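You operate a simulated robot arm through the tools that you are given. There is no shell and no other tool. Be economical: measure what you need, move in short steps, check, and stop when the job is done.

Carry out the task below with a simulated two-armed robot. There is one attempt and no reset: what you move stays moved.

## Task
Twist the cream and green tins shut and pack them in the Veltrask Logistics carton.
Fine: hold each tin while you turn its top; the third tin stays open. Set down upright: what you pick out.

It is judged by the outcome, as a careful person would: the job done as asked, and still so three seconds after it is handed in. It fails if anything else is knocked over, pushed out of place, dropped, spilled or broken.

## Robot
Two 6-joint arms with two-finger parallel grippers on one trunk, on a base that drives. Base frame: it is fixed to the floor where the robot stands at the start and does not move with it; the origin is under the middle of the robot, x ahead of it, y to its left, z up; the surface under the hand at the start is at about z = 900. Units: mm, rad, N and s.
The left shoulder is at the start at [60, 187, 1247], the right one opposite. With the tool pointing down near the work surface each hand reaches from about 180 to 620 mm from the robot's upright axis, wherever it stands, measured 20 degrees to its own side. Places, roughly: carton with the blue tape [500, 600, 900]; top of the blue tin [500, -100, 1000]; top of the cream tin [500, -300, 1000]; top of the green tin [500, 100, 1000]. Payload 1.57 kg a hand.
The TCP of each hand is the grasp point between the finger pads, 30 mm short of the fingertips. In the tool frame z runs along the fingers and y along their closing line. Largest opening 110 mm; finger width 24, thickness 12; the body of the gripper, 48 by 112 mm, starts 78 mm behind the TCP.
Orientation is that of the tool frame in the base frame, as [roll, pitch, yaw] about the fixed x, y, z axes, in that order (R = Rz(yaw) Ry(pitch) Rx(roll)). With the fingers straight down and closing along the base's y, the tool's x points along the base's -x, its y along +y and its z along -z.

## Interface
- The arms move only by the tool play_rows. It takes "left_motion", "right_motion" or both (then of equal length, played together; a hand with none holds still); each is a list of rows, each a list of 3 entries, a list of its own where there are three numbers: the turn, a rotation vector about the tool's x, y, z in units of 4 degrees (1.0 is 4 degrees), then the shift along the tool's x, y, z in units of 20 mm (1.0 is 20 mm), then the closure in counts, from 0 (fully open) to 255 (shut). In form: [[[ax, ay, az], [dx, dy, dz], gripper], ...]. A call has 1 to 8 rows; each row shifts and turns the commanded pose from where the row before left it, along the tool's axes as they then stand. A call with a number of a shift or a turn outside -1 to 1 is refused whole. A row lasts 0.2 s, in which the tool goes at most 50 mm and 0.15 rad; a call with a longer step from one row to the next is refused whole, and so is a gripper value outside its range. Where a pose cannot be reached the arm comes as near as it can. A force on the tool above 50 N (or 10 N above the force at the start of the call, whichever is more), or a blocked arm, ends the call early, and 0.2 s more pass. Each finger travels about 153 mm/s and halts on what it meets, pressing with about 31 N; the grip force reading is that of the motor and also rises with nothing between the fingers. The clock runs only during rows and for 0.2 s after the last one: add rows that do not move to give the fingers time. It gives the time, the measured TCP pose, the force on the tool (base axes), the opening and the grip force at its end, in the units of the frame above (readings bear some noise), with the torque about the TCP (base axes, N m) and any sound that the robot's microphone picked up.
- Cameras (640 x 400 px; columns grow to the right, rows downward): "scene" is now at [8.4, 24.6, 1781.3]; the picture's right is [0.35, -0.94, -0.00], its down [-0.78, -0.29, -0.56] and it looks along [0.52, 0.19, -0.83] (base axes); focal length 289 px, centre (320, 200). "left" rides on the left gripper at [70, -16, -141] in its tool frame; the picture's right is [0.23, 0.97, 0.00], its down [-0.86, 0.20, -0.48] and it looks along [-0.47, 0.11, 0.88] (tool axes); focal length 222 px, centre (320, 200). "right" rides on the right gripper at [70, 16, -141] in its tool frame; the picture's right is [-0.23, 0.97, 0.00], its down [-0.86, -0.20, -0.48] and it looks along [-0.47, -0.11, 0.88] (tool axes); focal length 222 px, centre (320, 200). There is no depth. A picture from a camera that has moved, and an enlarged one, comes with that camera's place and axes in the base frame and with its lens.
- camera(camera): a new picture of that camera. No time passes.
- raise_lower(by): slides the trunk up (or, below 0, down) by that many mm; the arms and the scene camera ride with it, the base frame stays. It gives what a move gives, with no picture.
- drive_base(legs): drives the robot by 1 to 6 legs, each [ahead, left, turn to the left] in mm, mm and rad, along the robot's own axes; the way and the turn of a leg run together, so that a leg with both is an arc; at most 1500 mm and 3.142 rad a leg. The arms and the cameras ride along, it lands a little off, and it stops where it bumps. It gives what a move gives.
- aim_head(pan, tilt): turns the head with the scene camera to pan (to the left, within 1.501 rad either way) and tilt (down, from -0.506 to 1.204), counted from straight ahead of the robot. It gives what a move gives.
- enlarge(camera, box): a new picture of the part [left, top, right, bottom] of that camera's present view, enlarged. No time passes.
- close_job(): hands the job in; it is judged then, once.

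Work in short steps. Places have to be worked out from the pictures, the camera data and where the tool is seen: move nearer, look again, correct. Check each grasp and each placing, and mend what went wrong. You have 120 turns and 100 pictures in all, those below and enlarged ones among them. Open the grippers and draw the arms clear of the work before you hand the job in, unless the task says otherwise; then end with one line.

The tools are called as a command line: name --argument value ..., lists and objects as JSON in quotes. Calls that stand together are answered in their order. play_rows: Moves the arms, as the interface text tells. Its arguments: {"type":"object","properties":{"left_motion":{"type":"array"},"right_motion":{"type":"array"}},"required":[]} The other tools are called the same way: raise_lower (by) slides the trunk up or down; drive_base (legs) drives the base; aim_head (pan, tilt) turns the head that bears the scene camera; camera (camera) takes a picture; enlarge (camera, box) takes an enlarged picture of a part of a camera's view; close_job () hands the job in.

At the start:

```text
time_s: 0.0
left_tcp_pos: [502.1, 206.7, 1276.7]
left_ee_rot: [3.141, 0.001, 3.141]
left_force: [-0.6, -0.7, -0.7]
left_wrist_torque: [0.03, 0.01, 0.02]
left_opening: 110.0
left_grip_force: 0.0
right_tcp_pos: [469.8, -208.2, 1301.5]
right_ee_rot: [-3.141, 0.0, 3.141]
right_force: [0.6, -0.4, 0.2]
right_wrist_torque: [0.01, 0.05, -0.02]
right_opening: 109.9
right_grip_force: 0.0
trunk travel left (down, up): [-875.0, 115.0]
robot x, y, heading: [1.1, 1.1, -0.001]
head pan, tilt: [0.356, 0.977]
```

scene: 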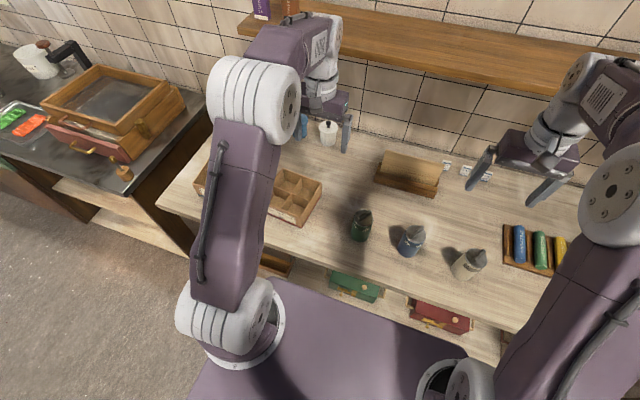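
right: 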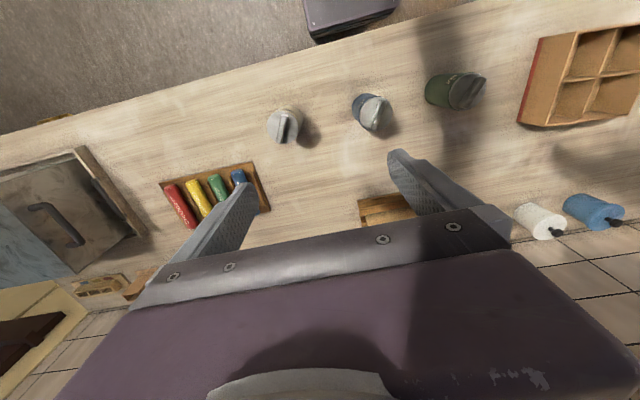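
left: 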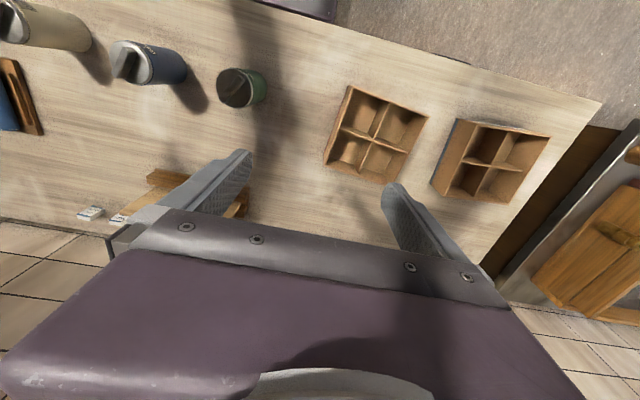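

I see three tins in a row and two divided cartons to the left. First I look closer at the tins and the cartons to read their labels.

enlarge --camera "left" --box '[300, 60, 580, 235]'

enlarge --camera "left" --box '[0, 0, 280, 175]'

enlarge --camera "right" --box '[240, 50, 520, 225]'

enlarge --camera "scene" --box '[180, 120, 500, 320]'

```text
2.29 times, centred on (440, 148) of left
camera zoom: at [431.5, 188.5, 1418.7], right [-0.23, 0.97, 0.0], down [0.86, 0.2, 0.48], along [0.47, 0.11, -0.88], focal length 508 px, centre (46, 320)
```

zoom: 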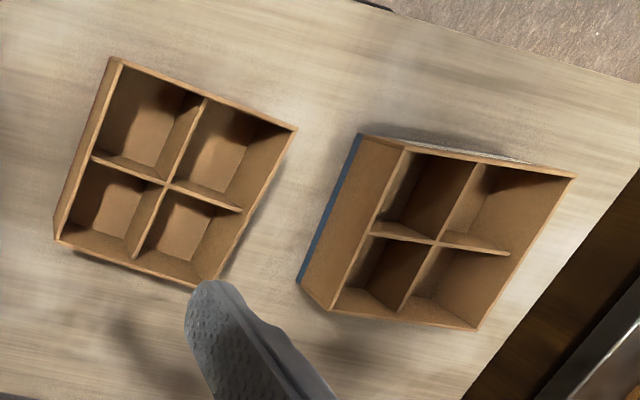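

```text
2.29 times, centred on (140, 88) of left
camera zoom: at [431.5, 188.5, 1418.7], right [-0.23, 0.97, 0.0], down [0.86, 0.2, 0.48], along [0.47, 0.11, -0.88], focal length 508 px, centre (731, 457)
```

zoom: 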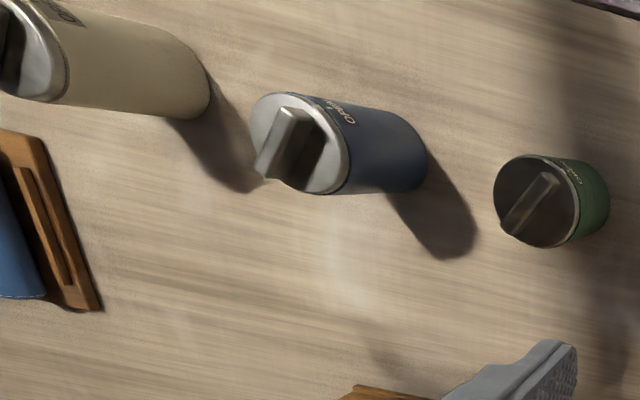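

```text
2.29 times, centred on (380, 138) of right
camera zoom: at [400.5, -192.2, 1442.1], right [0.23, 0.97, 0.0], down [0.86, -0.2, 0.48], along [0.47, -0.11, -0.88], focal length 508 px, centre (183, 343)
```

zoom: 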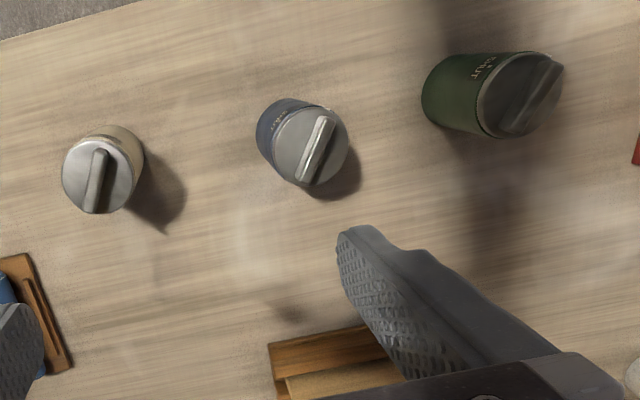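

```text
2.00 times, centred on (340, 220) of scene
camera zoom: at [8.4, 24.6, 1781.3], right [0.35, -0.94, 0.0], down [-0.78, -0.29, -0.56], along [0.52, 0.19, -0.83], focal length 578 px, centre (280, 160)
```

zoom: 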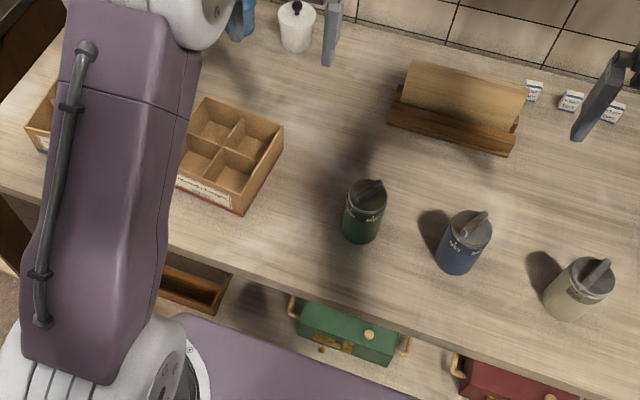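

The cartons carry labels on their robot-facing sides and the tins have writing near the lid. I zoom in on these.

enlarge --camera "scene" --box '[190, 160, 310, 235]'

enlarge --camera "scene" --box '[340, 200, 500, 300]'

enlarge --camera "right" --box '[420, 60, 500, 110]'

```text
5.33 times, centred on (250, 198) of scene
camera zoom: at [8.4, 24.6, 1781.3], right [0.35, -0.94, 0.0], down [-0.78, -0.29, -0.56], along [0.52, 0.19, -0.83], focal length 1540 px, centre (693, 213)
```

zoom: 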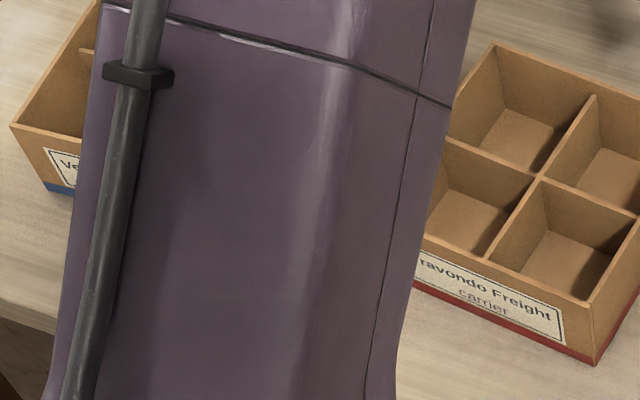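

```text
4.00 times, centred on (420, 250) of scene
camera zoom: at [8.4, 24.6, 1781.3], right [0.35, -0.94, 0.0], down [-0.78, -0.29, -0.56], along [0.52, 0.19, -0.83], focal length 1155 px, centre (-80, 0)
```

zoom: 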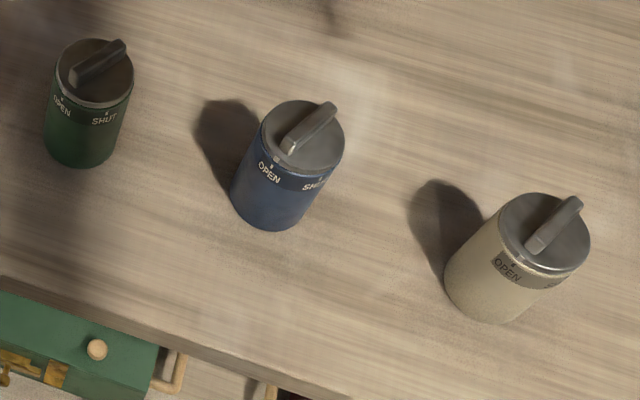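

```text
8.00 times, centred on (460, 85) of right
camera zoom: at [400.5, -192.2, 1442.1], right [0.23, 0.97, 0.0], down [0.86, -0.2, 0.48], along [0.47, -0.11, -0.88], focal length 1777 px, centre (-800, 1120)
```

zoom: 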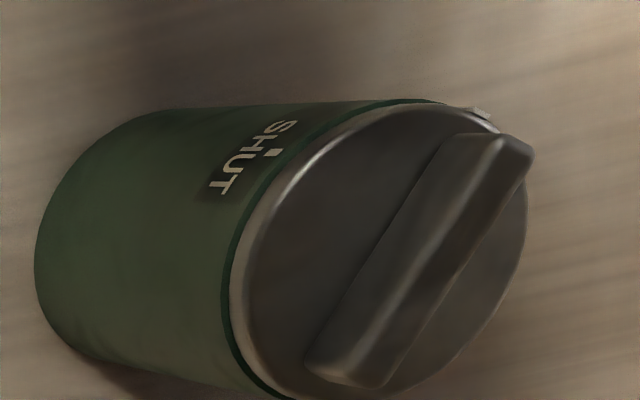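

The blue-taped carton reads "Ve…", the red-taped one "…ravondo Freight". From the pictures I put the green tin at about (482, 57), the blue at (479, -109) and the cream at (460, -279). Each lid's pointer is at OPEN, with SHUT about 60° counter-clockwise seen from above. My plan is for the right hand to hold the tin, tilted forward, while the left turns the knob from above. I start by orienting both hands up high.

play_rows --left_motion '[[[0, 0, 1], [0, 0, 0], 0], [[0, 0, 1], [0, 0, 0], 0], [[0, 0, 1], [0, 0, 0], 0], [[0, 0, 1], [0, 0, 0], 0], [[0, 0, 1], [0, 0, 0], 0], [[0, 0, 1], [0, 0, 0], 0], [[0, 0, 1], [0, 0, 0], 0], [[0, 0, 1], [0, 0, 0], 0]]' --right_motion '[[[0, -1, 0], [0, 0, 0], 0], [[0, -1, 0], [0, 0, 0], 0], [[0, -1, 0], [0, 0, 0], 0], [[0, -1, 0], [0, 0, 0], 0], [[0, -1, 0], [0, 0, 0], 0], [[0, -1, 0], [0, 0, 0], 0], [[0, -1, 0], [0, 0, 0], 0], [[0, -1, 0], [0, 0, 0], 0]]'

play_rows --left_motion '[[[0, 0, 1], [0, 0, 0], 0], [[0, 0, 1], [0, 0, 0], 0], [[0, 0, 0], [0, 0, 0], 0], [[0, 0, 0], [0, 0, 0], 0], [[0, 0, 0], [0, 0, 0], 0], [[0, 0, 0], [0, 0, 0], 0], [[0, 0, 0], [0, 0, 0], 0], [[0, 0, 0], [0, 0, 0], 0]]' --right_motion '[[[0, -1, 0], [0, 0, 0], 0], [[0, -1, 0], [0, 0, 0], 0], [[0, -1, 0], [0, 0, 0], 0], [[0, -1, 0], [0, 0, 0], 0], [[0, -1, 0], [0, 0, 0], 0], [[0, -1, 0], [0, 0, 0], 0], [[0, -1, 0], [0, 0, 0], 0], [[0, 0, 0], [0, 0, 0], 0]]'

camera --camera "scene"

```text
time_s: 1.8
left_tcp_pos: [502.8, 207.1, 1277.3]
left_ee_rot: [-3.141, 0.0, 2.581]
left_force: [0.4, -0.1, -0.9]
left_wrist_torque: [0.05, 0.01, -0.04]
left_opening: 110.0
left_grip_force: 0.2
right_tcp_pos: [468.3, -208.6, 1302.1]
right_ee_rot: [3.141, 0.559, 3.14]
right_force: [0.7, -0.3, -0.6]
right_wrist_torque: [0.01, 0.01, 0.01]
right_opening: 110.1
right_grip_force: 0.1
trunk travel left (down, up): [-875.0, 115.0]
robot x, y, heading: [-3.9, 0.6, 0.001]
head pan, tilt: [0.356, 0.977]
```

```text
time_s: 3.6
left_tcp_pos: [502.3, 206.0, 1278.7]
left_ee_rot: [3.141, 0.0, 2.443]
left_force: [0.3, -0.5, 0.8]
left_wrist_torque: [0.03, 0.04, 0.03]
left_opening: 110.1
left_grip_force: 0.0
right_tcp_pos: [469.4, -191.2, 1300.4]
right_ee_rot: [3.067, 0.779, 3.141]
right_force: [0.9, 0.3, -1.5]
right_wrist_torque: [0.0, -0.01, 0.02]
right_opening: 110.0
right_grip_force: 0.0
right hand out of reach, approached as far as the arm can: row 3, 4, 5, 6, 7
trunk travel left (down, up): [-875.0, 115.0]
robot x, y, heading: [-1.0, -1.5, 0.001]
head pan, tilt: [0.356, 0.977]
```

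```text
89 pictures are left
camera scene: at [8.1, 24.7, 1781.3], right [0.35, -0.94, 0.0], down [-0.78, -0.29, -0.56], along [0.52, 0.19, -0.83], focal length 289 px, centre (320, 200)
```

scene: 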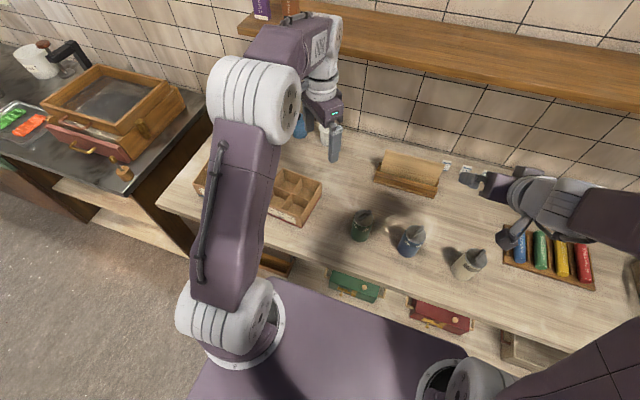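

The right hand stopped at a 45° tilt here, probably because the arm is folded too tightly. I yaw it about 25° to the left and move it toward the green tin while staying high, then see which pose it takes.

play_rows --right_motion '[[[-0.75, 0, -0.75], [0, 1, 0], 0], [[-0.75, 0, -0.75], [0, 1, 0], 0], [[-0.75, 0, -0.75], [0, 1, 0], 0], [[-0.75, 0, -0.75], [0, 1, 0], 0], [[-0.75, 0, -0.75], [0, 1, 0], 0], [[-0.75, 0, -0.75], [0, 1, 0], 0], [[0, 0, 0], [1, 0, 0], 0], [[0, 0, 0], [1, 0, 0], 0]]'

```text
time_s: 5.4
left_tcp_pos: [501.3, 205.8, 1278.2]
left_ee_rot: [3.14, -0.001, 2.444]
left_force: [-0.1, -0.3, -0.2]
left_wrist_torque: [0.0, 0.02, -0.01]
left_opening: 110.1
left_grip_force: 0.1
right_tcp_pos: [416.7, -89.5, 1279.7]
right_ee_rot: [3.072, 0.804, -2.696]
right_force: [0.2, 0.0, 0.2]
right_wrist_torque: [0.01, 0.0, 0.02]
right_opening: 109.6
right_grip_force: 0.1
trunk travel left (down, up): [-875.0, 115.0]
robot x, y, heading: [-0.9, -1.2, -0.003]
head pan, tilt: [0.356, 0.977]
```

Commands now carry on from the measured pose. I bring the right hand over toward its pre-grasp spot behind the green tin, descending partway.

play_rows --right_motion '[[[0, 0, 0], [0.436, 0.66, 0.886], 0], [[0, 0, 0], [0.436, 0.66, 0.886], 0], [[0, 0, 0], [0.436, 0.66, 0.886], 0], [[0, 0, 0], [0.436, 0.66, 0.886], 0], [[0, 0, 0], [0.436, 0.66, 0.886], 0], [[0, 0, 0], [0.436, 0.66, 0.886], 0], [[0, 0, 0], [0.436, 0.66, 0.886], 0], [[0, 0, 0], [0.436, 0.66, 0.886], 0]]'

camera --camera "right"

camera --camera "scene"

```text
time_s: 7.2
left_tcp_pos: [502.8, 207.4, 1277.7]
left_ee_rot: [-3.139, 0.0, 2.444]
left_force: [-0.3, -0.1, 0.3]
left_wrist_torque: [-0.01, -0.01, -0.03]
left_opening: 110.2
left_grip_force: 0.1
right_tcp_pos: [435.8, -21.5, 1158.4]
right_ee_rot: [3.052, 0.796, -2.705]
right_force: [0.1, 0.4, 0.8]
right_wrist_torque: [0.0, 0.01, -0.03]
right_opening: 110.1
right_grip_force: 0.1
right hand out of reach, approached as far as the arm can: row 5, 6, 7, 8
trunk travel left (down, up): [-875.0, 115.0]
robot x, y, heading: [-0.4, 0.5, -0.002]
head pan, tilt: [0.356, 0.977]
```

```text
88 pictures are left
camera right: at [298.0, -82.1, 1207.7], right [-0.32, 0.92, 0.22], down [0.35, -0.1, 0.93], along [0.88, 0.38, -0.29], focal length 222 px, centre (320, 200)
```

right: 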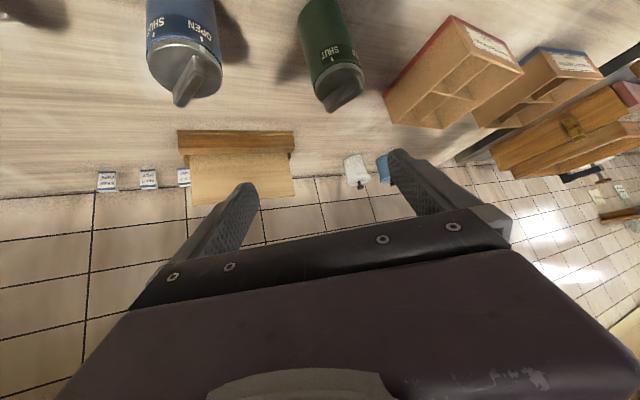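

```text
87 pictures are left
camera scene: at [9.7, 25.1, 1781.3], right [0.35, -0.94, 0.0], down [-0.78, -0.29, -0.56], along [0.52, 0.19, -0.83], focal length 289 px, centre (320, 200)
```

scene: 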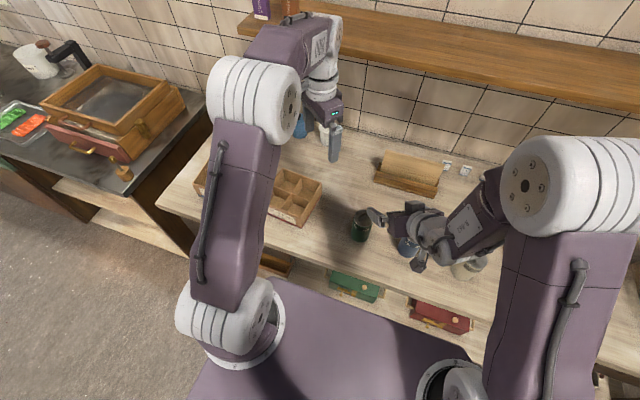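

The right arm is folded and reaching across, which limits it. I drive back and left a bit so that the green tin is further ahead and more in front of the right shoulder.

drive_base --legs '[[-90, 110, 0]]'

```text
time_s: 8.6
left_tcp_pos: [413.4, 317.9, 1276.6]
left_ee_rot: [3.141, -0.001, 2.443]
left_force: [-0.3, -0.9, -0.9]
left_wrist_torque: [0.01, 0.01, -0.01]
left_opening: 110.1
left_grip_force: 0.0
right_tcp_pos: [344.3, 89.8, 1157.7]
right_ee_rot: [3.05, 0.794, -2.707]
right_force: [-0.3, 0.1, 0.1]
right_wrist_torque: [0.0, 0.02, -0.01]
right_opening: 110.2
right_grip_force: 0.0
trunk travel left (down, up): [-875.0, 115.0]
robot x, y, heading: [-91.9, 112.3, -0.0]
head pan, tilt: [0.356, 0.977]
```

I move the right hand forward and down toward the pre-grasp at about (412, 24, 1065).

play_rows --right_motion '[[[0, 0, 0], [0.25, -0.55, 0.55], 0], [[0, 0, 0], [0.25, -0.55, 0.55], 0], [[0, 0, 0], [0.25, -0.55, 0.55], 0], [[0, 0, 0], [0.25, -0.55, 0.55], 0], [[0, 0, 0], [0.25, -0.55, 0.55], 0], [[0, 0, 0], [0.25, -0.55, 0.55], 0], [[0, 0, 0], [0.25, -0.55, 0.55], 0], [[0, 0, 0], [0.25, -0.55, 0.55], 0]]'

camera --camera "right"

camera --camera "scene"

```text
time_s: 10.3
left_tcp_pos: [412.0, 318.5, 1278.1]
left_ee_rot: [-3.141, 0.0, 2.443]
left_force: [0.0, 0.1, 0.2]
left_wrist_torque: [0.01, 0.0, 0.01]
left_opening: 110.1
left_grip_force: 0.1
right_tcp_pos: [415.2, 34.3, 1063.3]
right_ee_rot: [3.044, 0.793, -2.709]
right_force: [0.4, -0.2, 0.0]
right_wrist_torque: [0.01, 0.01, 0.01]
right_opening: 109.7
right_grip_force: 0.1
trunk travel left (down, up): [-875.0, 115.0]
robot x, y, heading: [-91.6, 110.7, 0.0]
head pan, tilt: [0.356, 0.977]
```

```text
86 pictures are left
camera right: at [279.2, -26.5, 1113.2], right [-0.32, 0.92, 0.23], down [0.35, -0.11, 0.93], along [0.88, 0.38, -0.29], focal length 222 px, centre (320, 200)
```

right: 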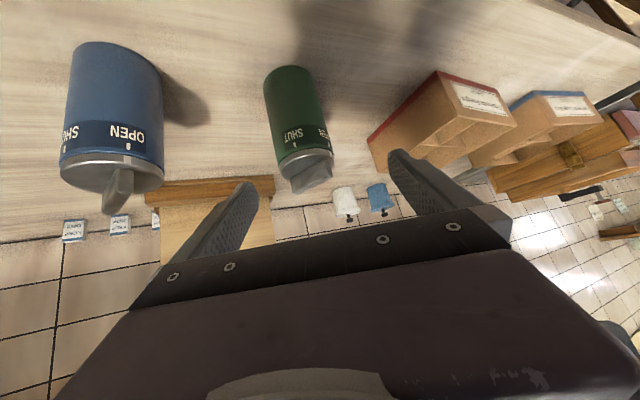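

```text
85 pictures are left
camera scene: at [-81.5, 136.3, 1781.3], right [0.35, -0.94, 0.0], down [-0.78, -0.29, -0.56], along [0.52, 0.2, -0.83], focal length 289 px, centre (320, 200)
```

scene: 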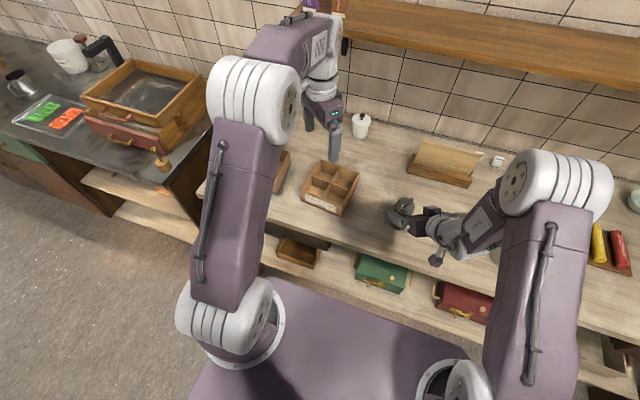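

The right hand reaches a 45° tilt here, and the green tin sits at about (481, 60), almost centred between the fingers. I level the roll, lower the hand by 45 mm, then look again.

play_rows --right_motion '[[[0, 0, -0.69], [0, 0, 0], 0], [[0, 0, -0.69], [0, 0, 0], 0], [[0, 0, 0], [0.8, -0.1, 0.8], 0], [[0, 0, 0], [0.8, -0.1, 0.8], 0]]'

camera --camera "right"

```text
time_s: 11.3
left_tcp_pos: [412.3, 319.8, 1277.3]
left_ee_rot: [3.14, 0.0, 2.442]
left_force: [-0.5, -0.1, 0.0]
left_wrist_torque: [0.03, 0.03, 0.0]
left_opening: 110.1
left_grip_force: 0.1
right_tcp_pos: [455.7, 27.2, 1037.5]
right_ee_rot: [3.141, 0.796, -2.573]
right_force: [-0.1, 0.2, 0.4]
right_wrist_torque: [0.03, -0.04, 0.0]
right_opening: 110.2
right_grip_force: 0.0
right hand out of reach, approached as far as the arm can: row 1, 2, 3, 4
trunk travel left (down, up): [-875.0, 115.0]
robot x, y, heading: [-89.0, 114.2, 0.002]
head pan, tilt: [0.356, 0.977]
```

```text
84 pictures are left
camera right: at [322.2, -40.3, 1085.7], right [-0.39, 0.91, 0.16], down [0.32, -0.03, 0.95], along [0.86, 0.42, -0.28], focal length 222 px, centre (320, 200)
```

right: 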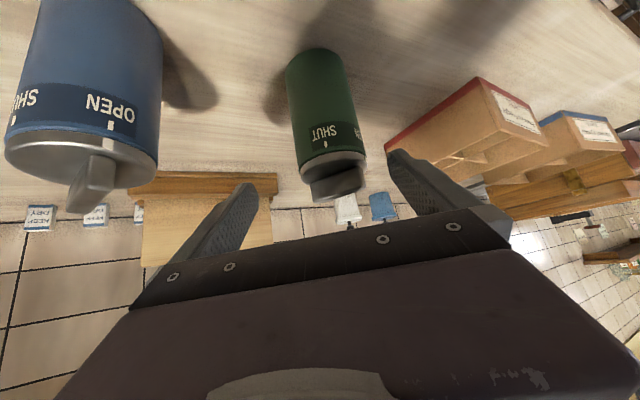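

The joint limits favour a tool that points more to the left, since the forearm comes in from the right. I lift slightly and yaw the right hand to roughly 57° left, which still clears the blue tin.

play_rows --right_motion '[[[0, 0, 0], [-0.7, 0, -0.7], 0], [[0, 0, 0], [-0.7, 0, -0.7], 0], [[-0.75, 0, -0.75], [0.18, 0, -0.18], 0], [[-0.75, 0, -0.75], [0.18, 0, -0.18], 0], [[-0.75, 0, -0.75], [0.18, 0, -0.18], 0], [[-0.75, 0, -0.75], [0.18, 0, -0.18], 0], [[-0.75, 0, -0.75], [0.18, 0, -0.18], 0], [[-0.75, 0, -0.75], [0.18, 0, -0.18], 0]]'

camera --camera "right"

```text
time_s: 13.2
left_tcp_pos: [411.0, 319.2, 1277.8]
left_ee_rot: [-3.141, -0.001, 2.446]
left_force: [0.5, 0.4, 0.3]
left_wrist_torque: [0.0, 0.02, -0.02]
left_opening: 109.8
left_grip_force: 0.0
right_tcp_pos: [432.6, 7.6, 1077.0]
right_ee_rot: [-3.126, 0.796, -2.116]
right_force: [-0.4, 0.7, -0.6]
right_wrist_torque: [-0.03, -0.05, 0.02]
right_opening: 110.0
right_grip_force: 0.2
trunk travel left (down, up): [-875.0, 115.0]
robot x, y, heading: [-92.0, 113.2, 0.002]
head pan, tilt: [0.356, 0.977]
```

```text
83 pictures are left
camera right: at [339.5, -111.1, 1125.7], right [-0.74, 0.65, 0.15], down [0.3, 0.12, 0.95], along [0.6, 0.75, -0.28], focal length 222 px, centre (320, 200)
```

right: 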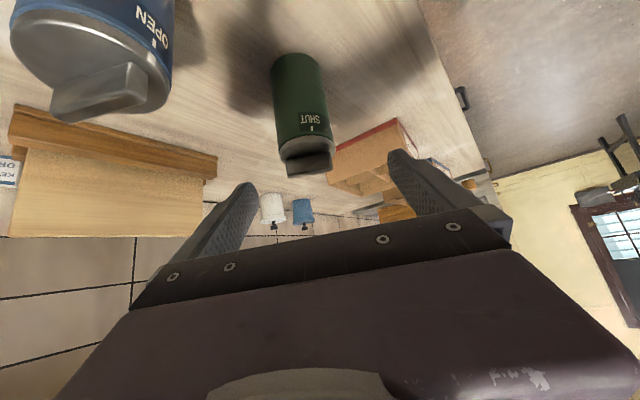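

The pose is now fully reachable, and the green tin is at about (479, 62), some 11 mm to the tool's -y side. I lower 60 mm while correcting sideways, then look.

play_rows --right_motion '[[[0, 0, 0], [0.7, -0.19, 0.7], 0], [[0, 0, 0], [0.7, -0.19, 0.7], 0], [[0, 0, 0], [0.7, -0.19, 0.7], 0]]'

camera --camera "right"

```text
time_s: 13.9
left_tcp_pos: [412.0, 319.3, 1277.4]
left_ee_rot: [-3.141, -0.001, 2.444]
left_force: [1.0, 0.3, -0.3]
left_wrist_torque: [-0.01, 0.0, -0.01]
left_opening: 110.2
left_grip_force: 0.1
right_tcp_pos: [446.1, 2.0, 1017.7]
right_ee_rot: [-3.124, 0.795, -2.117]
right_force: [-0.1, 0.1, -0.2]
right_wrist_torque: [-0.01, 0.01, -0.01]
right_opening: 110.1
right_grip_force: 0.1
trunk travel left (down, up): [-875.0, 115.0]
robot x, y, heading: [-87.4, 111.0, 0.003]
head pan, tilt: [0.356, 0.977]
```

```text
82 pictures are left
camera right: at [352.8, -116.6, 1065.8], right [-0.74, 0.65, 0.15], down [0.3, 0.12, 0.95], along [0.6, 0.75, -0.28], focal length 222 px, centre (320, 200)
```

right: 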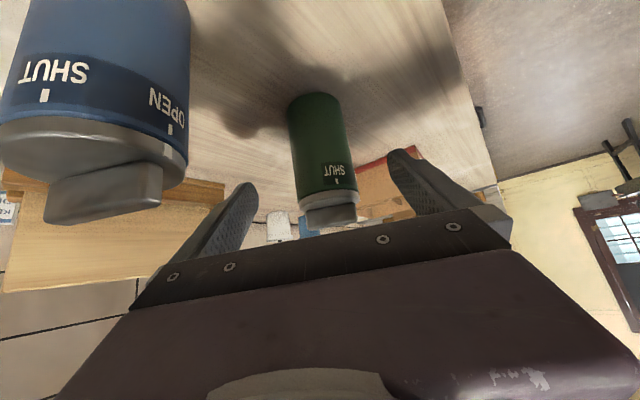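

The tin at about (478, 59) is now aligned, within 2 mm sideways. I advance 80 mm along the fingers with the gripper open and look before closing.

play_rows --right_motion '[[[0, 0, 0], [0, 0.05, 1], 0], [[0, 0, 0], [0, 0.05, 1], 0], [[0, 0, 0], [0, 0, 1], 0], [[0, 0, 0], [0, 0, 1], 0]]'

camera --camera "right"

enlarge --camera "scene" --box '[320, 150, 520, 275]'

```text
time_s: 14.9
left_tcp_pos: [412.8, 318.1, 1276.7]
left_ee_rot: [3.141, -0.001, 2.445]
left_force: [0.2, -0.8, -0.2]
left_wrist_torque: [0.0, 0.01, -0.02]
left_opening: 110.1
left_grip_force: 0.1
right_tcp_pos: [473.9, 50.6, 963.6]
right_ee_rot: [-3.124, 0.795, -2.117]
right_force: [-0.8, -0.4, 0.3]
right_wrist_torque: [0.02, 0.0, 0.01]
right_opening: 109.8
right_grip_force: 0.0
trunk travel left (down, up): [-875.0, 115.0]
robot x, y, heading: [-87.7, 112.3, 0.004]
head pan, tilt: [0.356, 0.977]
```

```text
81 pictures are left
camera right: at [381.3, -68.2, 1012.0], right [-0.74, 0.65, 0.15], down [0.3, 0.12, 0.95], along [0.6, 0.75, -0.28], focal length 222 px, centre (320, 200)
```

right: 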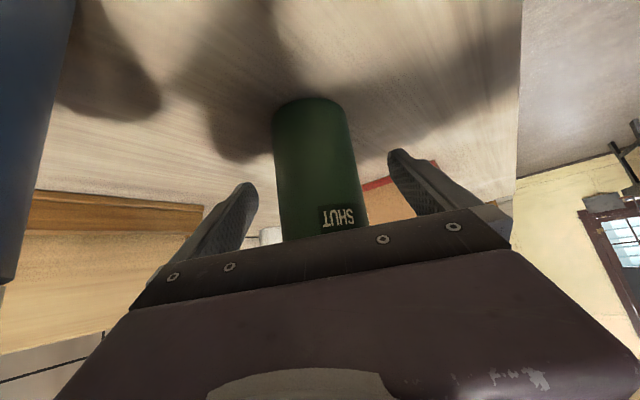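

```text
3.20 times, centred on (420, 212) of scene
camera zoom: at [-82.0, 137.6, 1781.3], right [0.35, -0.94, 0.0], down [-0.78, -0.29, -0.56], along [0.52, 0.2, -0.83], focal length 924 px, centre (0, 160)
```

zoom: 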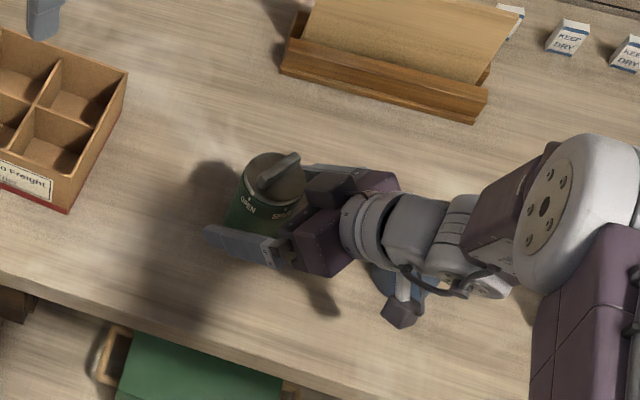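

The green tin stands between the fingers. I close the right hand on it.

play_rows --right_motion '[[[0, 0, 0], [0, 0, 0], 80], [[0, 0, 0], [0, 0, 0], 150], [[0, 0, 0], [0, 0, 0], 200], [[0, 0, 0], [0, 0, 0], 200]]'

enlarge --camera "scene" --box '[360, 170, 460, 232]'

```text
time_s: 15.9
left_tcp_pos: [409.8, 318.4, 1277.4]
left_ee_rot: [3.141, -0.001, 2.445]
left_force: [-0.3, -0.1, 0.2]
left_wrist_torque: [0.01, -0.01, 0.02]
left_opening: 110.3
left_grip_force: 0.1
right_tcp_pos: [474.9, 48.7, 963.3]
right_ee_rot: [-3.124, 0.797, -2.117]
right_force: [1.0, -1.0, 2.4]
right_wrist_torque: [0.07, 0.08, 0.0]
right_opening: 61.3
right_grip_force: 30.5
trunk travel left (down, up): [-875.0, 115.0]
robot x, y, heading: [-89.5, 111.2, 0.004]
head pan, tilt: [0.356, 0.977]
```

```text
6.40 times, centred on (410, 201) of scene
camera zoom: at [-82.9, 137.1, 1781.3], right [0.35, -0.94, 0.0], down [-0.78, -0.29, -0.56], along [0.52, 0.2, -0.83], focal length 1848 px, centre (-256, 194)
```

zoom: 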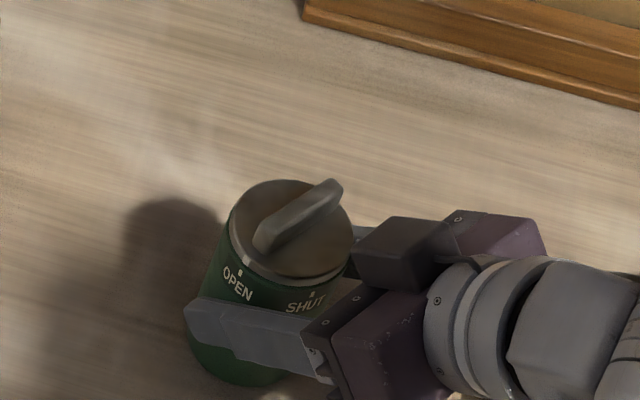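

The grip on the green tin is firm (61 mm opening, 30 N). I bring the left hand over above the knob, staying high.

play_rows --left_motion '[[[0, 0, 0], [-0.986, -0.7, 0.2], 0], [[0, 0, 0], [-0.986, -0.7, 0.2], 0], [[0, 0, 0], [-0.986, -0.7, 0.2], 0], [[0, 0, 0], [-0.986, -0.7, 0.2], 0], [[0, 0, 0], [-0.986, -0.7, 0.2], 0], [[0, 0, 0], [-0.986, -0.7, 0.2], 0], [[0, 0, 0], [-0.986, -0.7, 0.2], 0]]' --right_motion '[[[0, 0, 0], [0, 0, 0], 200], [[0, 0, 0], [0, 0, 0], 200], [[0, 0, 0], [0, 0, 0], 200], [[0, 0, 0], [0, 0, 0], 200], [[0, 0, 0], [0, 0, 0], 200], [[0, 0, 0], [0, 0, 0], 200], [[0, 0, 0], [0, 0, 0], 200]]'

play_rows --left_motion '[[[0, 0, 0], [-0.986, -0.7, 0.5], 0], [[0, 0, 0], [-0.986, -0.7, 0.5], 0], [[0, 0, 0], [-0.986, -0.7, 0.5], 0], [[0, 0, 0], [-0.986, -0.7, 0.5], 0]]' --right_motion '[[[0, 0, 0], [0, 0, 0], 200], [[0, 0, 0], [0, 0, 0], 200], [[0, 0, 0], [0, 0, 0], 200], [[0, 0, 0], [0, 0, 0], 200]]'

camera --camera "left"

```text
time_s: 17.6
left_tcp_pos: [453.7, 155.9, 1250.0]
left_ee_rot: [3.139, 0.0, 2.445]
left_force: [0.2, 0.2, 0.2]
left_wrist_torque: [0.0, 0.01, -0.04]
left_opening: 110.1
left_grip_force: 0.1
right_tcp_pos: [475.0, 49.2, 965.0]
right_ee_rot: [-3.124, 0.795, -2.118]
right_force: [-0.1, 1.9, 4.1]
right_wrist_torque: [0.2, 0.15, -0.01]
right_opening: 61.2
right_grip_force: 31.2
trunk travel left (down, up): [-875.0, 115.0]
robot x, y, heading: [-93.0, 112.8, 0.006]
head pan, tilt: [0.356, 0.977]
```

```text
time_s: 18.6
left_tcp_pos: [446.7, 75.2, 1205.1]
left_ee_rot: [3.14, -0.001, 2.443]
left_force: [-0.8, -0.2, -0.9]
left_wrist_torque: [0.04, 0.0, 0.01]
left_opening: 109.8
left_grip_force: 0.1
left hand out of reach, approached as far as the arm can: row 2, 3, 4
right_tcp_pos: [473.1, 50.3, 963.8]
right_ee_rot: [-3.124, 0.795, -2.117]
right_force: [-0.1, -1.0, 4.9]
right_wrist_torque: [0.05, 0.2, 0.04]
right_opening: 61.1
right_grip_force: 31.3
trunk travel left (down, up): [-875.0, 115.0]
robot x, y, heading: [-93.2, 115.9, 0.004]
head pan, tilt: [0.356, 0.977]
```

```text
78 pictures are left
camera left: at [381.3, 104.9, 1346.4], right [0.45, 0.89, 0.0], down [0.78, -0.4, 0.48], along [0.43, -0.22, -0.88], focal length 222 px, centre (320, 200)
```

left: 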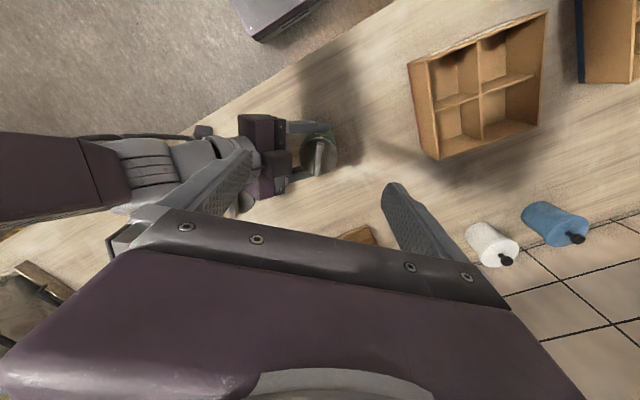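

The left hand is about 30 mm short of the knob. I release the tin, back the right hand off, drive the base closer and regrip.

play_rows --right_motion '[[[0, 0, 0], [0, 0, 0], 100], [[0, 0, 0], [0, 0, 0], 0], [[0, 0, 0], [0, 0, 0], 0], [[0, 0, 0], [0, 0, -1], 0], [[0, 0, 0], [0, 0, -1], 0], [[0, 0, 0], [0, 0, -1], 0], [[0, 0, 0], [0, 0, -1], 0], [[0, 0, 0], [0, 0, -1], 0]]'

drive_base --legs '[[45, -30, 0]]'

camera --camera "right"

```text
time_s: 20.4
left_tcp_pos: [446.5, 74.5, 1206.3]
left_ee_rot: [-3.141, 0.002, 2.444]
left_force: [-0.6, -0.1, -0.3]
left_wrist_torque: [-0.01, -0.02, -0.02]
left_opening: 110.0
left_grip_force: 0.1
right_tcp_pos: [434.5, -9.0, 1032.8]
right_ee_rot: [-3.124, 0.794, -2.117]
right_force: [0.0, 0.4, -0.2]
right_wrist_torque: [0.0, 0.04, 0.0]
right_opening: 110.0
right_grip_force: 0.0
trunk travel left (down, up): [-875.0, 115.0]
robot x, y, heading: [-91.7, 115.7, 0.004]
head pan, tilt: [0.356, 0.977]
```

```text
time_s: 21.3
left_tcp_pos: [484.4, 51.2, 1209.8]
left_ee_rot: [-3.141, 0.009, 2.446]
left_force: [-0.7, -0.1, 0.0]
left_wrist_torque: [-0.01, -0.08, 0.0]
left_opening: 110.0
left_grip_force: 0.0
right_tcp_pos: [473.3, -33.1, 1036.3]
right_ee_rot: [-3.115, 0.796, -2.108]
right_force: [0.0, 0.3, -0.5]
right_wrist_torque: [-0.08, 0.0, -0.06]
right_opening: 110.1
right_grip_force: 0.1
trunk travel left (down, up): [-875.0, 115.0]
robot x, y, heading: [-44.7, 82.7, 0.005]
head pan, tilt: [0.356, 0.977]
```

```text
77 pictures are left
camera right: at [380.8, -152.1, 1084.7], right [-0.75, 0.65, 0.14], down [0.29, 0.12, 0.95], along [0.6, 0.75, -0.28], focal length 222 px, centre (320, 200)
```

right: 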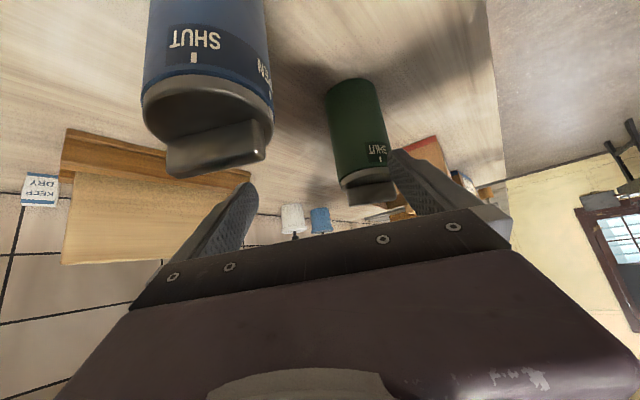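

The base moved as planned. I shift the right hand 49 mm along its +y to get back on the tin's line, then check its pose.

play_rows --right_motion '[[[0, 0, 0], [0, 0.8, 0], 0], [[0, 0, 0], [0, 0.8, 0], 0], [[0, 0, 0], [0, 0.8, 0], 0], [[0, 0, 0], [0, 0, 0], 0]]'

camera --camera "right"

```text
time_s: 22.3
left_tcp_pos: [492.8, 46.9, 1204.6]
left_ee_rot: [3.141, 0.001, 2.446]
left_force: [-0.1, -0.4, 0.6]
left_wrist_torque: [0.02, 0.01, 0.0]
left_opening: 110.1
left_grip_force: 0.0
right_tcp_pos: [438.4, -13.2, 1033.3]
right_ee_rot: [-3.126, 0.795, -2.118]
right_force: [-0.4, 0.1, -1.1]
right_wrist_torque: [-0.01, 0.01, 0.0]
right_opening: 110.1
right_grip_force: 0.1
trunk travel left (down, up): [-875.0, 115.0]
robot x, y, heading: [-44.7, 85.1, -0.004]
head pan, tilt: [0.356, 0.977]
```

```text
76 pictures are left
camera right: at [346.3, -132.0, 1081.2], right [-0.74, 0.65, 0.15], down [0.3, 0.12, 0.95], along [0.6, 0.75, -0.28], focal length 222 px, centre (320, 200)
```

right: 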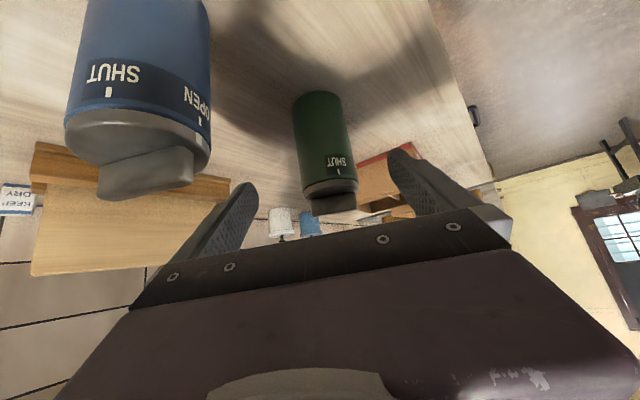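

The alignment is within about 4 mm. I advance 100 mm along the fingers with a small sideways correction and close on the tin.

play_rows --right_motion '[[[0, 0, 0], [0, 0.1, 1], 0], [[0, 0, 0], [0, 0.1, 1], 0], [[0, 0, 0], [0, 0, 1], 0], [[0, 0, 0], [0, 0, 1], 0], [[0, 0, 0], [0, 0, 1], 0], [[0, 0, 0], [0, 0, 0], 0]]'

camera --camera "right"

```text
time_s: 23.7
left_tcp_pos: [490.9, 46.8, 1206.0]
left_ee_rot: [-3.142, 0.0, 2.446]
left_force: [0.3, 0.5, -0.7]
left_wrist_torque: [0.02, 0.0, -0.01]
left_opening: 109.6
left_grip_force: 0.0
right_tcp_pos: [474.7, 49.1, 963.6]
right_ee_rot: [-3.124, 0.797, -2.115]
right_force: [-0.7, -0.4, 0.1]
right_wrist_torque: [0.05, 0.03, 0.02]
right_opening: 109.9
right_grip_force: 0.0
trunk travel left (down, up): [-875.0, 115.0]
robot x, y, heading: [-46.2, 82.9, 0.002]
head pan, tilt: [0.356, 0.977]
```

```text
75 pictures are left
camera right: at [382.5, -68.7, 1011.6], right [-0.74, 0.65, 0.15], down [0.3, 0.12, 0.95], along [0.6, 0.75, -0.28], focal length 222 px, centre (320, 200)
```

right: 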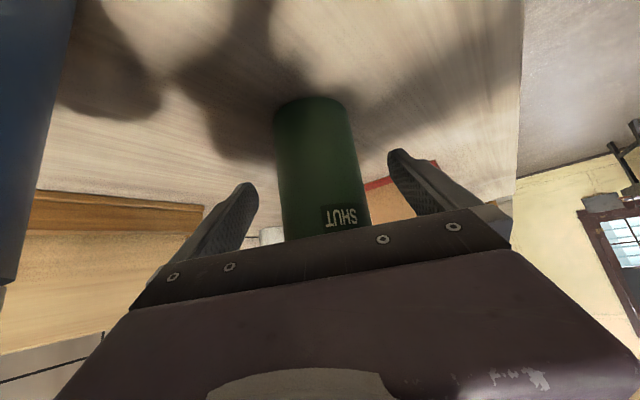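

The view is the same as at the earlier grasp. I close the right hand and bring the left hand over the knob, its fingers partly closed.

play_rows --right_motion '[[[0, 0, 0], [0, 0, 0], 80], [[0, 0, 0], [0, 0, 0], 150], [[0, 0, 0], [0, 0, 0], 200], [[0, 0, 0], [0, 0, 0], 200], [[0, 0, 0], [0, 0, 0], 200], [[0, 0, 0], [0, 0, 0], 200]]' --left_motion '[[[0, 0, 0], [0, 0, 0], 0], [[0, 0, 0], [0.31, 0, 0], 40], [[0, 0, 0], [0.31, 0.08, 0], 80], [[0, 0, 0], [0.31, 0, 0.9], 120], [[0, 0, 0], [0, 0, 0.9], 150], [[0, 0, 0], [0, 0, 0.9], 150]]'

camera --camera "left"

enlarge --camera "scene" --box '[320, 130, 480, 230]'

```text
time_s: 25.1
left_tcp_pos: [478.0, 59.9, 1149.8]
left_ee_rot: [-3.141, 0.0, 2.446]
left_force: [0.3, 0.7, -0.8]
left_wrist_torque: [0.01, 0.0, -0.03]
left_opening: 45.5
left_grip_force: 0.1
right_tcp_pos: [475.1, 49.7, 963.5]
right_ee_rot: [-3.126, 0.797, -2.115]
right_force: [-0.6, -0.1, 0.6]
right_wrist_torque: [-0.01, 0.04, 0.01]
right_opening: 61.4
right_grip_force: 31.2
trunk travel left (down, up): [-875.0, 115.0]
robot x, y, heading: [-45.4, 82.3, 0.0]
head pan, tilt: [0.356, 0.977]
```

```text
74 pictures are left
camera left: at [412.9, 91.3, 1292.2], right [0.45, 0.89, 0.0], down [0.78, -0.39, 0.48], along [0.43, -0.22, -0.88], focal length 222 px, centre (320, 200)
```

left: 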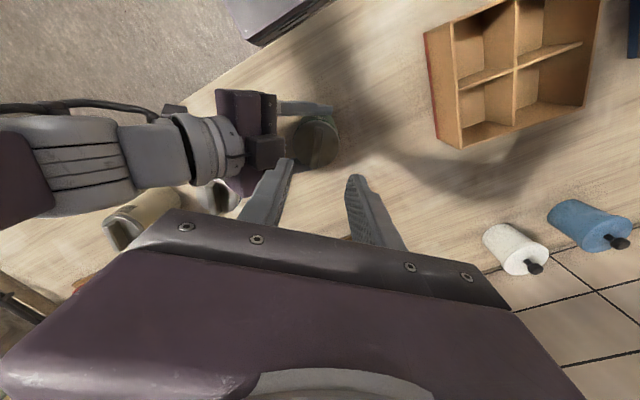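

```text
4.00 times, centred on (400, 180) of scene
camera zoom: at [-38.0, 108.0, 1781.3], right [0.35, -0.94, 0.0], down [-0.78, -0.29, -0.56], along [0.52, 0.2, -0.83], focal length 1155 px, centre (0, 280)
```

zoom: 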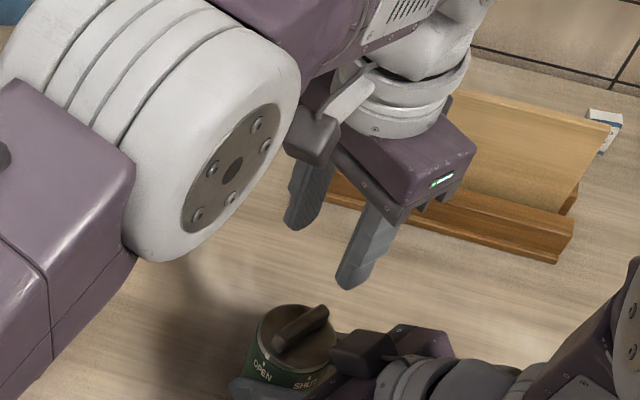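

The right hand holds the tin and the left is above the knob. I zoom the left view to check the handle's direction and centre.

enlarge --camera "left" --box '[270, 95, 366, 155]'

```text
6.67 times, centred on (318, 125) of left
camera zoom: at [412.9, 91.3, 1292.2], right [0.45, 0.89, 0.0], down [0.78, -0.39, 0.48], along [0.43, -0.22, -0.88], focal length 1481 px, centre (333, 700)
```

zoom: 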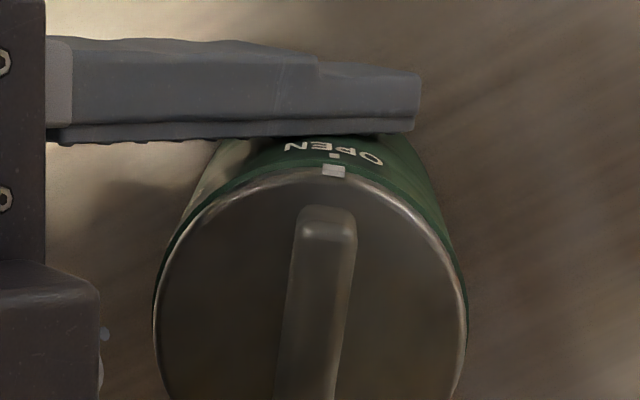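

The white pointer tab sits at the OPEN mark, and the handle runs at az ≈142° through the lid centre. I fine-tune the left hand to about (478, 56) and descend until the tips are just above the knob.

play_rows --left_motion '[[[0, 0, -0.5], [-0.16, -0.16, 1], 150], [[0, 0, 0], [0, 0, 1], 150], [[0, 0, 0], [0, 0, 1], 150], [[0, 0, 0], [0, 0, 1], 150], [[0, 0, 0], [0, 0, 0], 150]]' --right_motion '[[[0, 0, 0], [0, 0, 0], 200], [[0, 0, 0], [0, 0, 0], 200], [[0, 0, 0], [0, 0, 0], 200], [[0, 0, 0], [0, 0, 0], 200], [[0, 0, 0], [0, 0, 0], 200]]'

camera --camera "left"

enlarge --camera "scene" --box '[320, 140, 480, 240]'

```text
time_s: 26.1
left_tcp_pos: [479.8, 53.1, 1084.0]
left_ee_rot: [3.139, 0.007, 2.48]
left_force: [-0.2, 2.2, 2.4]
left_wrist_torque: [-0.03, 0.06, -0.02]
left_opening: 44.4
left_grip_force: 0.0
right_tcp_pos: [475.3, 48.9, 962.6]
right_ee_rot: [-3.132, 0.794, -2.127]
right_force: [-3.1, 0.3, 2.6]
right_wrist_torque: [0.39, 0.4, -0.04]
right_opening: 61.0
right_grip_force: 31.5
trunk travel left (down, up): [-875.0, 115.0]
robot x, y, heading: [-44.6, 84.1, 0.003]
head pan, tilt: [0.356, 0.977]
stopped in row 5 (left hand): the force on the tool passed its limit at 60 N (the readings are from after the stop); the commanded pose is now the measured one
```

```text
71 pictures are left
camera left: at [413.0, 82.2, 1223.5], right [0.42, 0.91, 0.0], down [0.79, -0.37, 0.48], along [0.44, -0.2, -0.87], focal length 222 px, centre (320, 200)
```

left: 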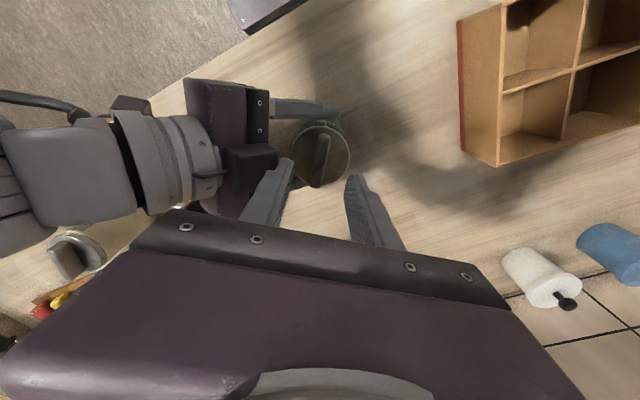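

```text
4.00 times, centred on (400, 190) of scene
camera zoom: at [-39.9, 108.4, 1781.3], right [0.35, -0.94, 0.0], down [-0.78, -0.29, -0.56], along [0.52, 0.2, -0.83], focal length 1155 px, centre (0, 240)
```

zoom: 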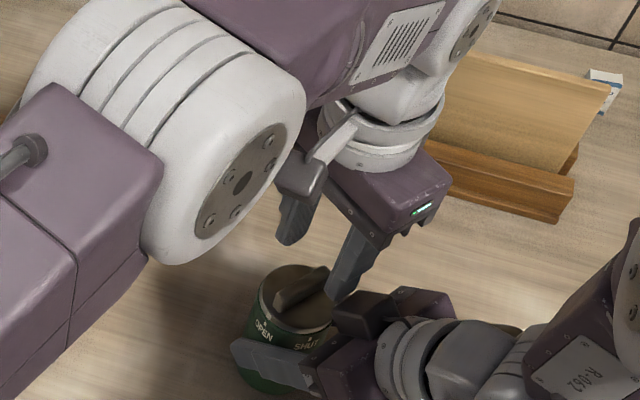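

The left finger touched a block on top of the right gripper near the lid. I lift the left hand, open the right and try a flatter, lower hold so that the block moves away from the knob.

play_rows --left_motion '[[[0, 0, 0], [0, 0, -1], 150], [[0, 0, 0], [0, 0, -1], 150], [[0, 0, 0], [0, 0, -1], 150], [[0, 0, 0], [0, 0, 0], 150]]' --right_motion '[[[0, 0, 0], [0, 0, 0], 200], [[0, 0, 0], [0, 0, 0], 200], [[0, 0, 0], [0, 0, 0], 0], [[0, 0, 0], [0, 0, 0], 0]]'

play_rows --right_motion '[[[0, 0, 0], [0, 0, -0.6], 0], [[0, -1, 0], [0, 0, 0], 0], [[0, -1, 0], [0, 0, 0], 0], [[0, -1, 0], [0, 0, 0], 0], [[0, 0, 0], [0, 0, 0], 0]]'

camera --camera "right"

```text
time_s: 27.1
left_tcp_pos: [480.8, 52.9, 1141.1]
left_ee_rot: [3.14, 0.006, 2.482]
left_force: [-0.6, 0.3, -0.2]
left_wrist_torque: [0.0, -0.02, -0.01]
left_opening: 45.2
left_grip_force: 0.1
right_tcp_pos: [476.2, 49.1, 962.6]
right_ee_rot: [-3.131, 0.79, -2.13]
right_force: [0.2, 0.2, -0.5]
right_wrist_torque: [0.01, 0.02, 0.0]
right_opening: 110.2
right_grip_force: 0.0
trunk travel left (down, up): [-875.0, 115.0]
robot x, y, heading: [-46.5, 83.9, 0.004]
head pan, tilt: [0.356, 0.977]
```

```text
time_s: 28.3
left_tcp_pos: [480.7, 54.8, 1141.2]
left_ee_rot: [3.14, 0.007, 2.48]
left_force: [0.4, 0.0, 0.6]
left_wrist_torque: [0.01, 0.0, -0.01]
left_opening: 45.3
left_grip_force: 0.0
right_tcp_pos: [473.4, 42.1, 971.1]
right_ee_rot: [-3.139, 0.999, -2.131]
right_force: [0.4, -0.3, -0.1]
right_wrist_torque: [0.03, 0.04, 0.01]
right_opening: 110.0
right_grip_force: 0.1
right hand out of reach, approached as far as the arm can: row 4
trunk travel left (down, up): [-875.0, 115.0]
robot x, y, heading: [-44.5, 82.8, 0.006]
head pan, tilt: [0.356, 0.977]
```

```text
69 pictures are left
camera right: at [377.2, -82.5, 987.3], right [-0.76, 0.62, 0.19], down [0.2, -0.06, 0.98], along [0.62, 0.78, -0.08], focal length 222 px, centre (320, 200)
```

right: 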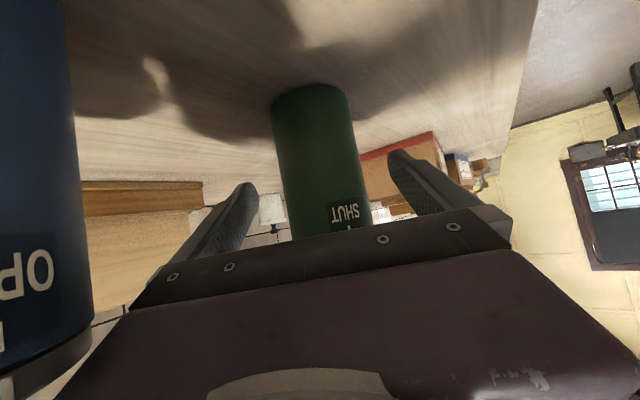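

The tilt is now 33° below horizontal. I lower the right hand by 18 mm and close on the tin again.

play_rows --right_motion '[[[0, 0, 0], [0.38, 0.06, 0.24], 0], [[0, 0, 0], [0.38, 0.06, 0.24], 0], [[0, 0, 0], [0, 0, 0], 0], [[0, 0, 0], [0, 0, 0], 80], [[0, 0, 0], [0, 0, 0], 150], [[0, 0, 0], [0, 0, 0], 200], [[0, 0, 0], [0, 0, 0], 200]]'

camera --camera "left"

enlarge --camera "scene" --box '[320, 140, 480, 240]'

```text
time_s: 29.9
left_tcp_pos: [480.2, 54.3, 1139.9]
left_ee_rot: [3.139, 0.007, 2.479]
left_force: [-0.3, 1.2, -0.5]
left_wrist_torque: [0.03, -0.03, 0.01]
left_opening: 45.5
left_grip_force: 0.0
right_tcp_pos: [473.4, 42.0, 953.1]
right_ee_rot: [-3.139, 1.001, -2.131]
right_force: [-1.0, 0.9, -0.4]
right_wrist_torque: [-0.08, -0.03, -0.09]
right_opening: 61.0
right_grip_force: 31.1
trunk travel left (down, up): [-875.0, 115.0]
robot x, y, heading: [-42.4, 82.7, 0.004]
head pan, tilt: [0.356, 0.977]
```

```text
68 pictures are left
camera left: at [413.5, 82.5, 1281.7], right [0.42, 0.91, 0.0], down [0.79, -0.37, 0.48], along [0.44, -0.2, -0.88], focal length 222 px, centre (320, 200)
```

left: 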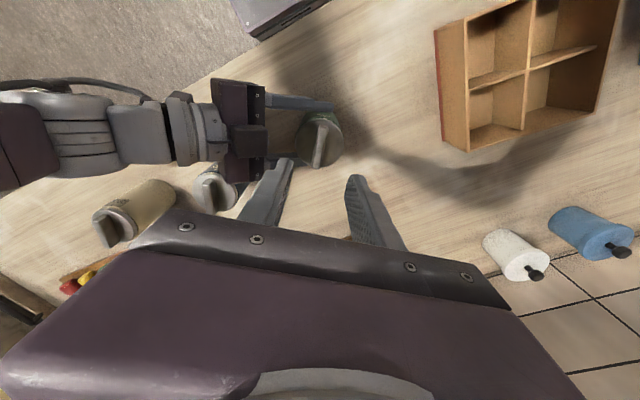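

```text
4.00 times, centred on (400, 190) of scene
camera zoom: at [-38.4, 108.4, 1781.2], right [0.35, -0.94, 0.0], down [-0.78, -0.29, -0.56], along [0.52, 0.2, -0.83], focal length 1155 px, centre (0, 240)
```

zoom: 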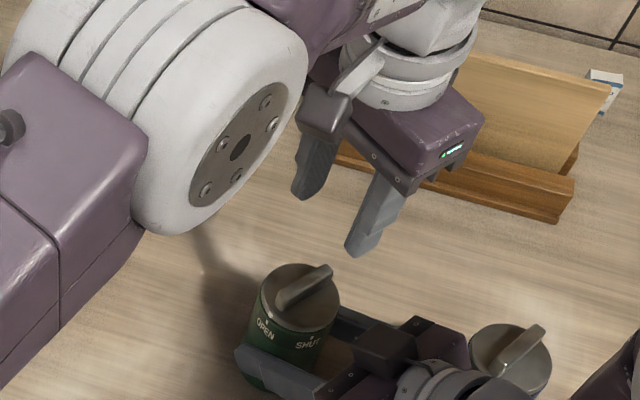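

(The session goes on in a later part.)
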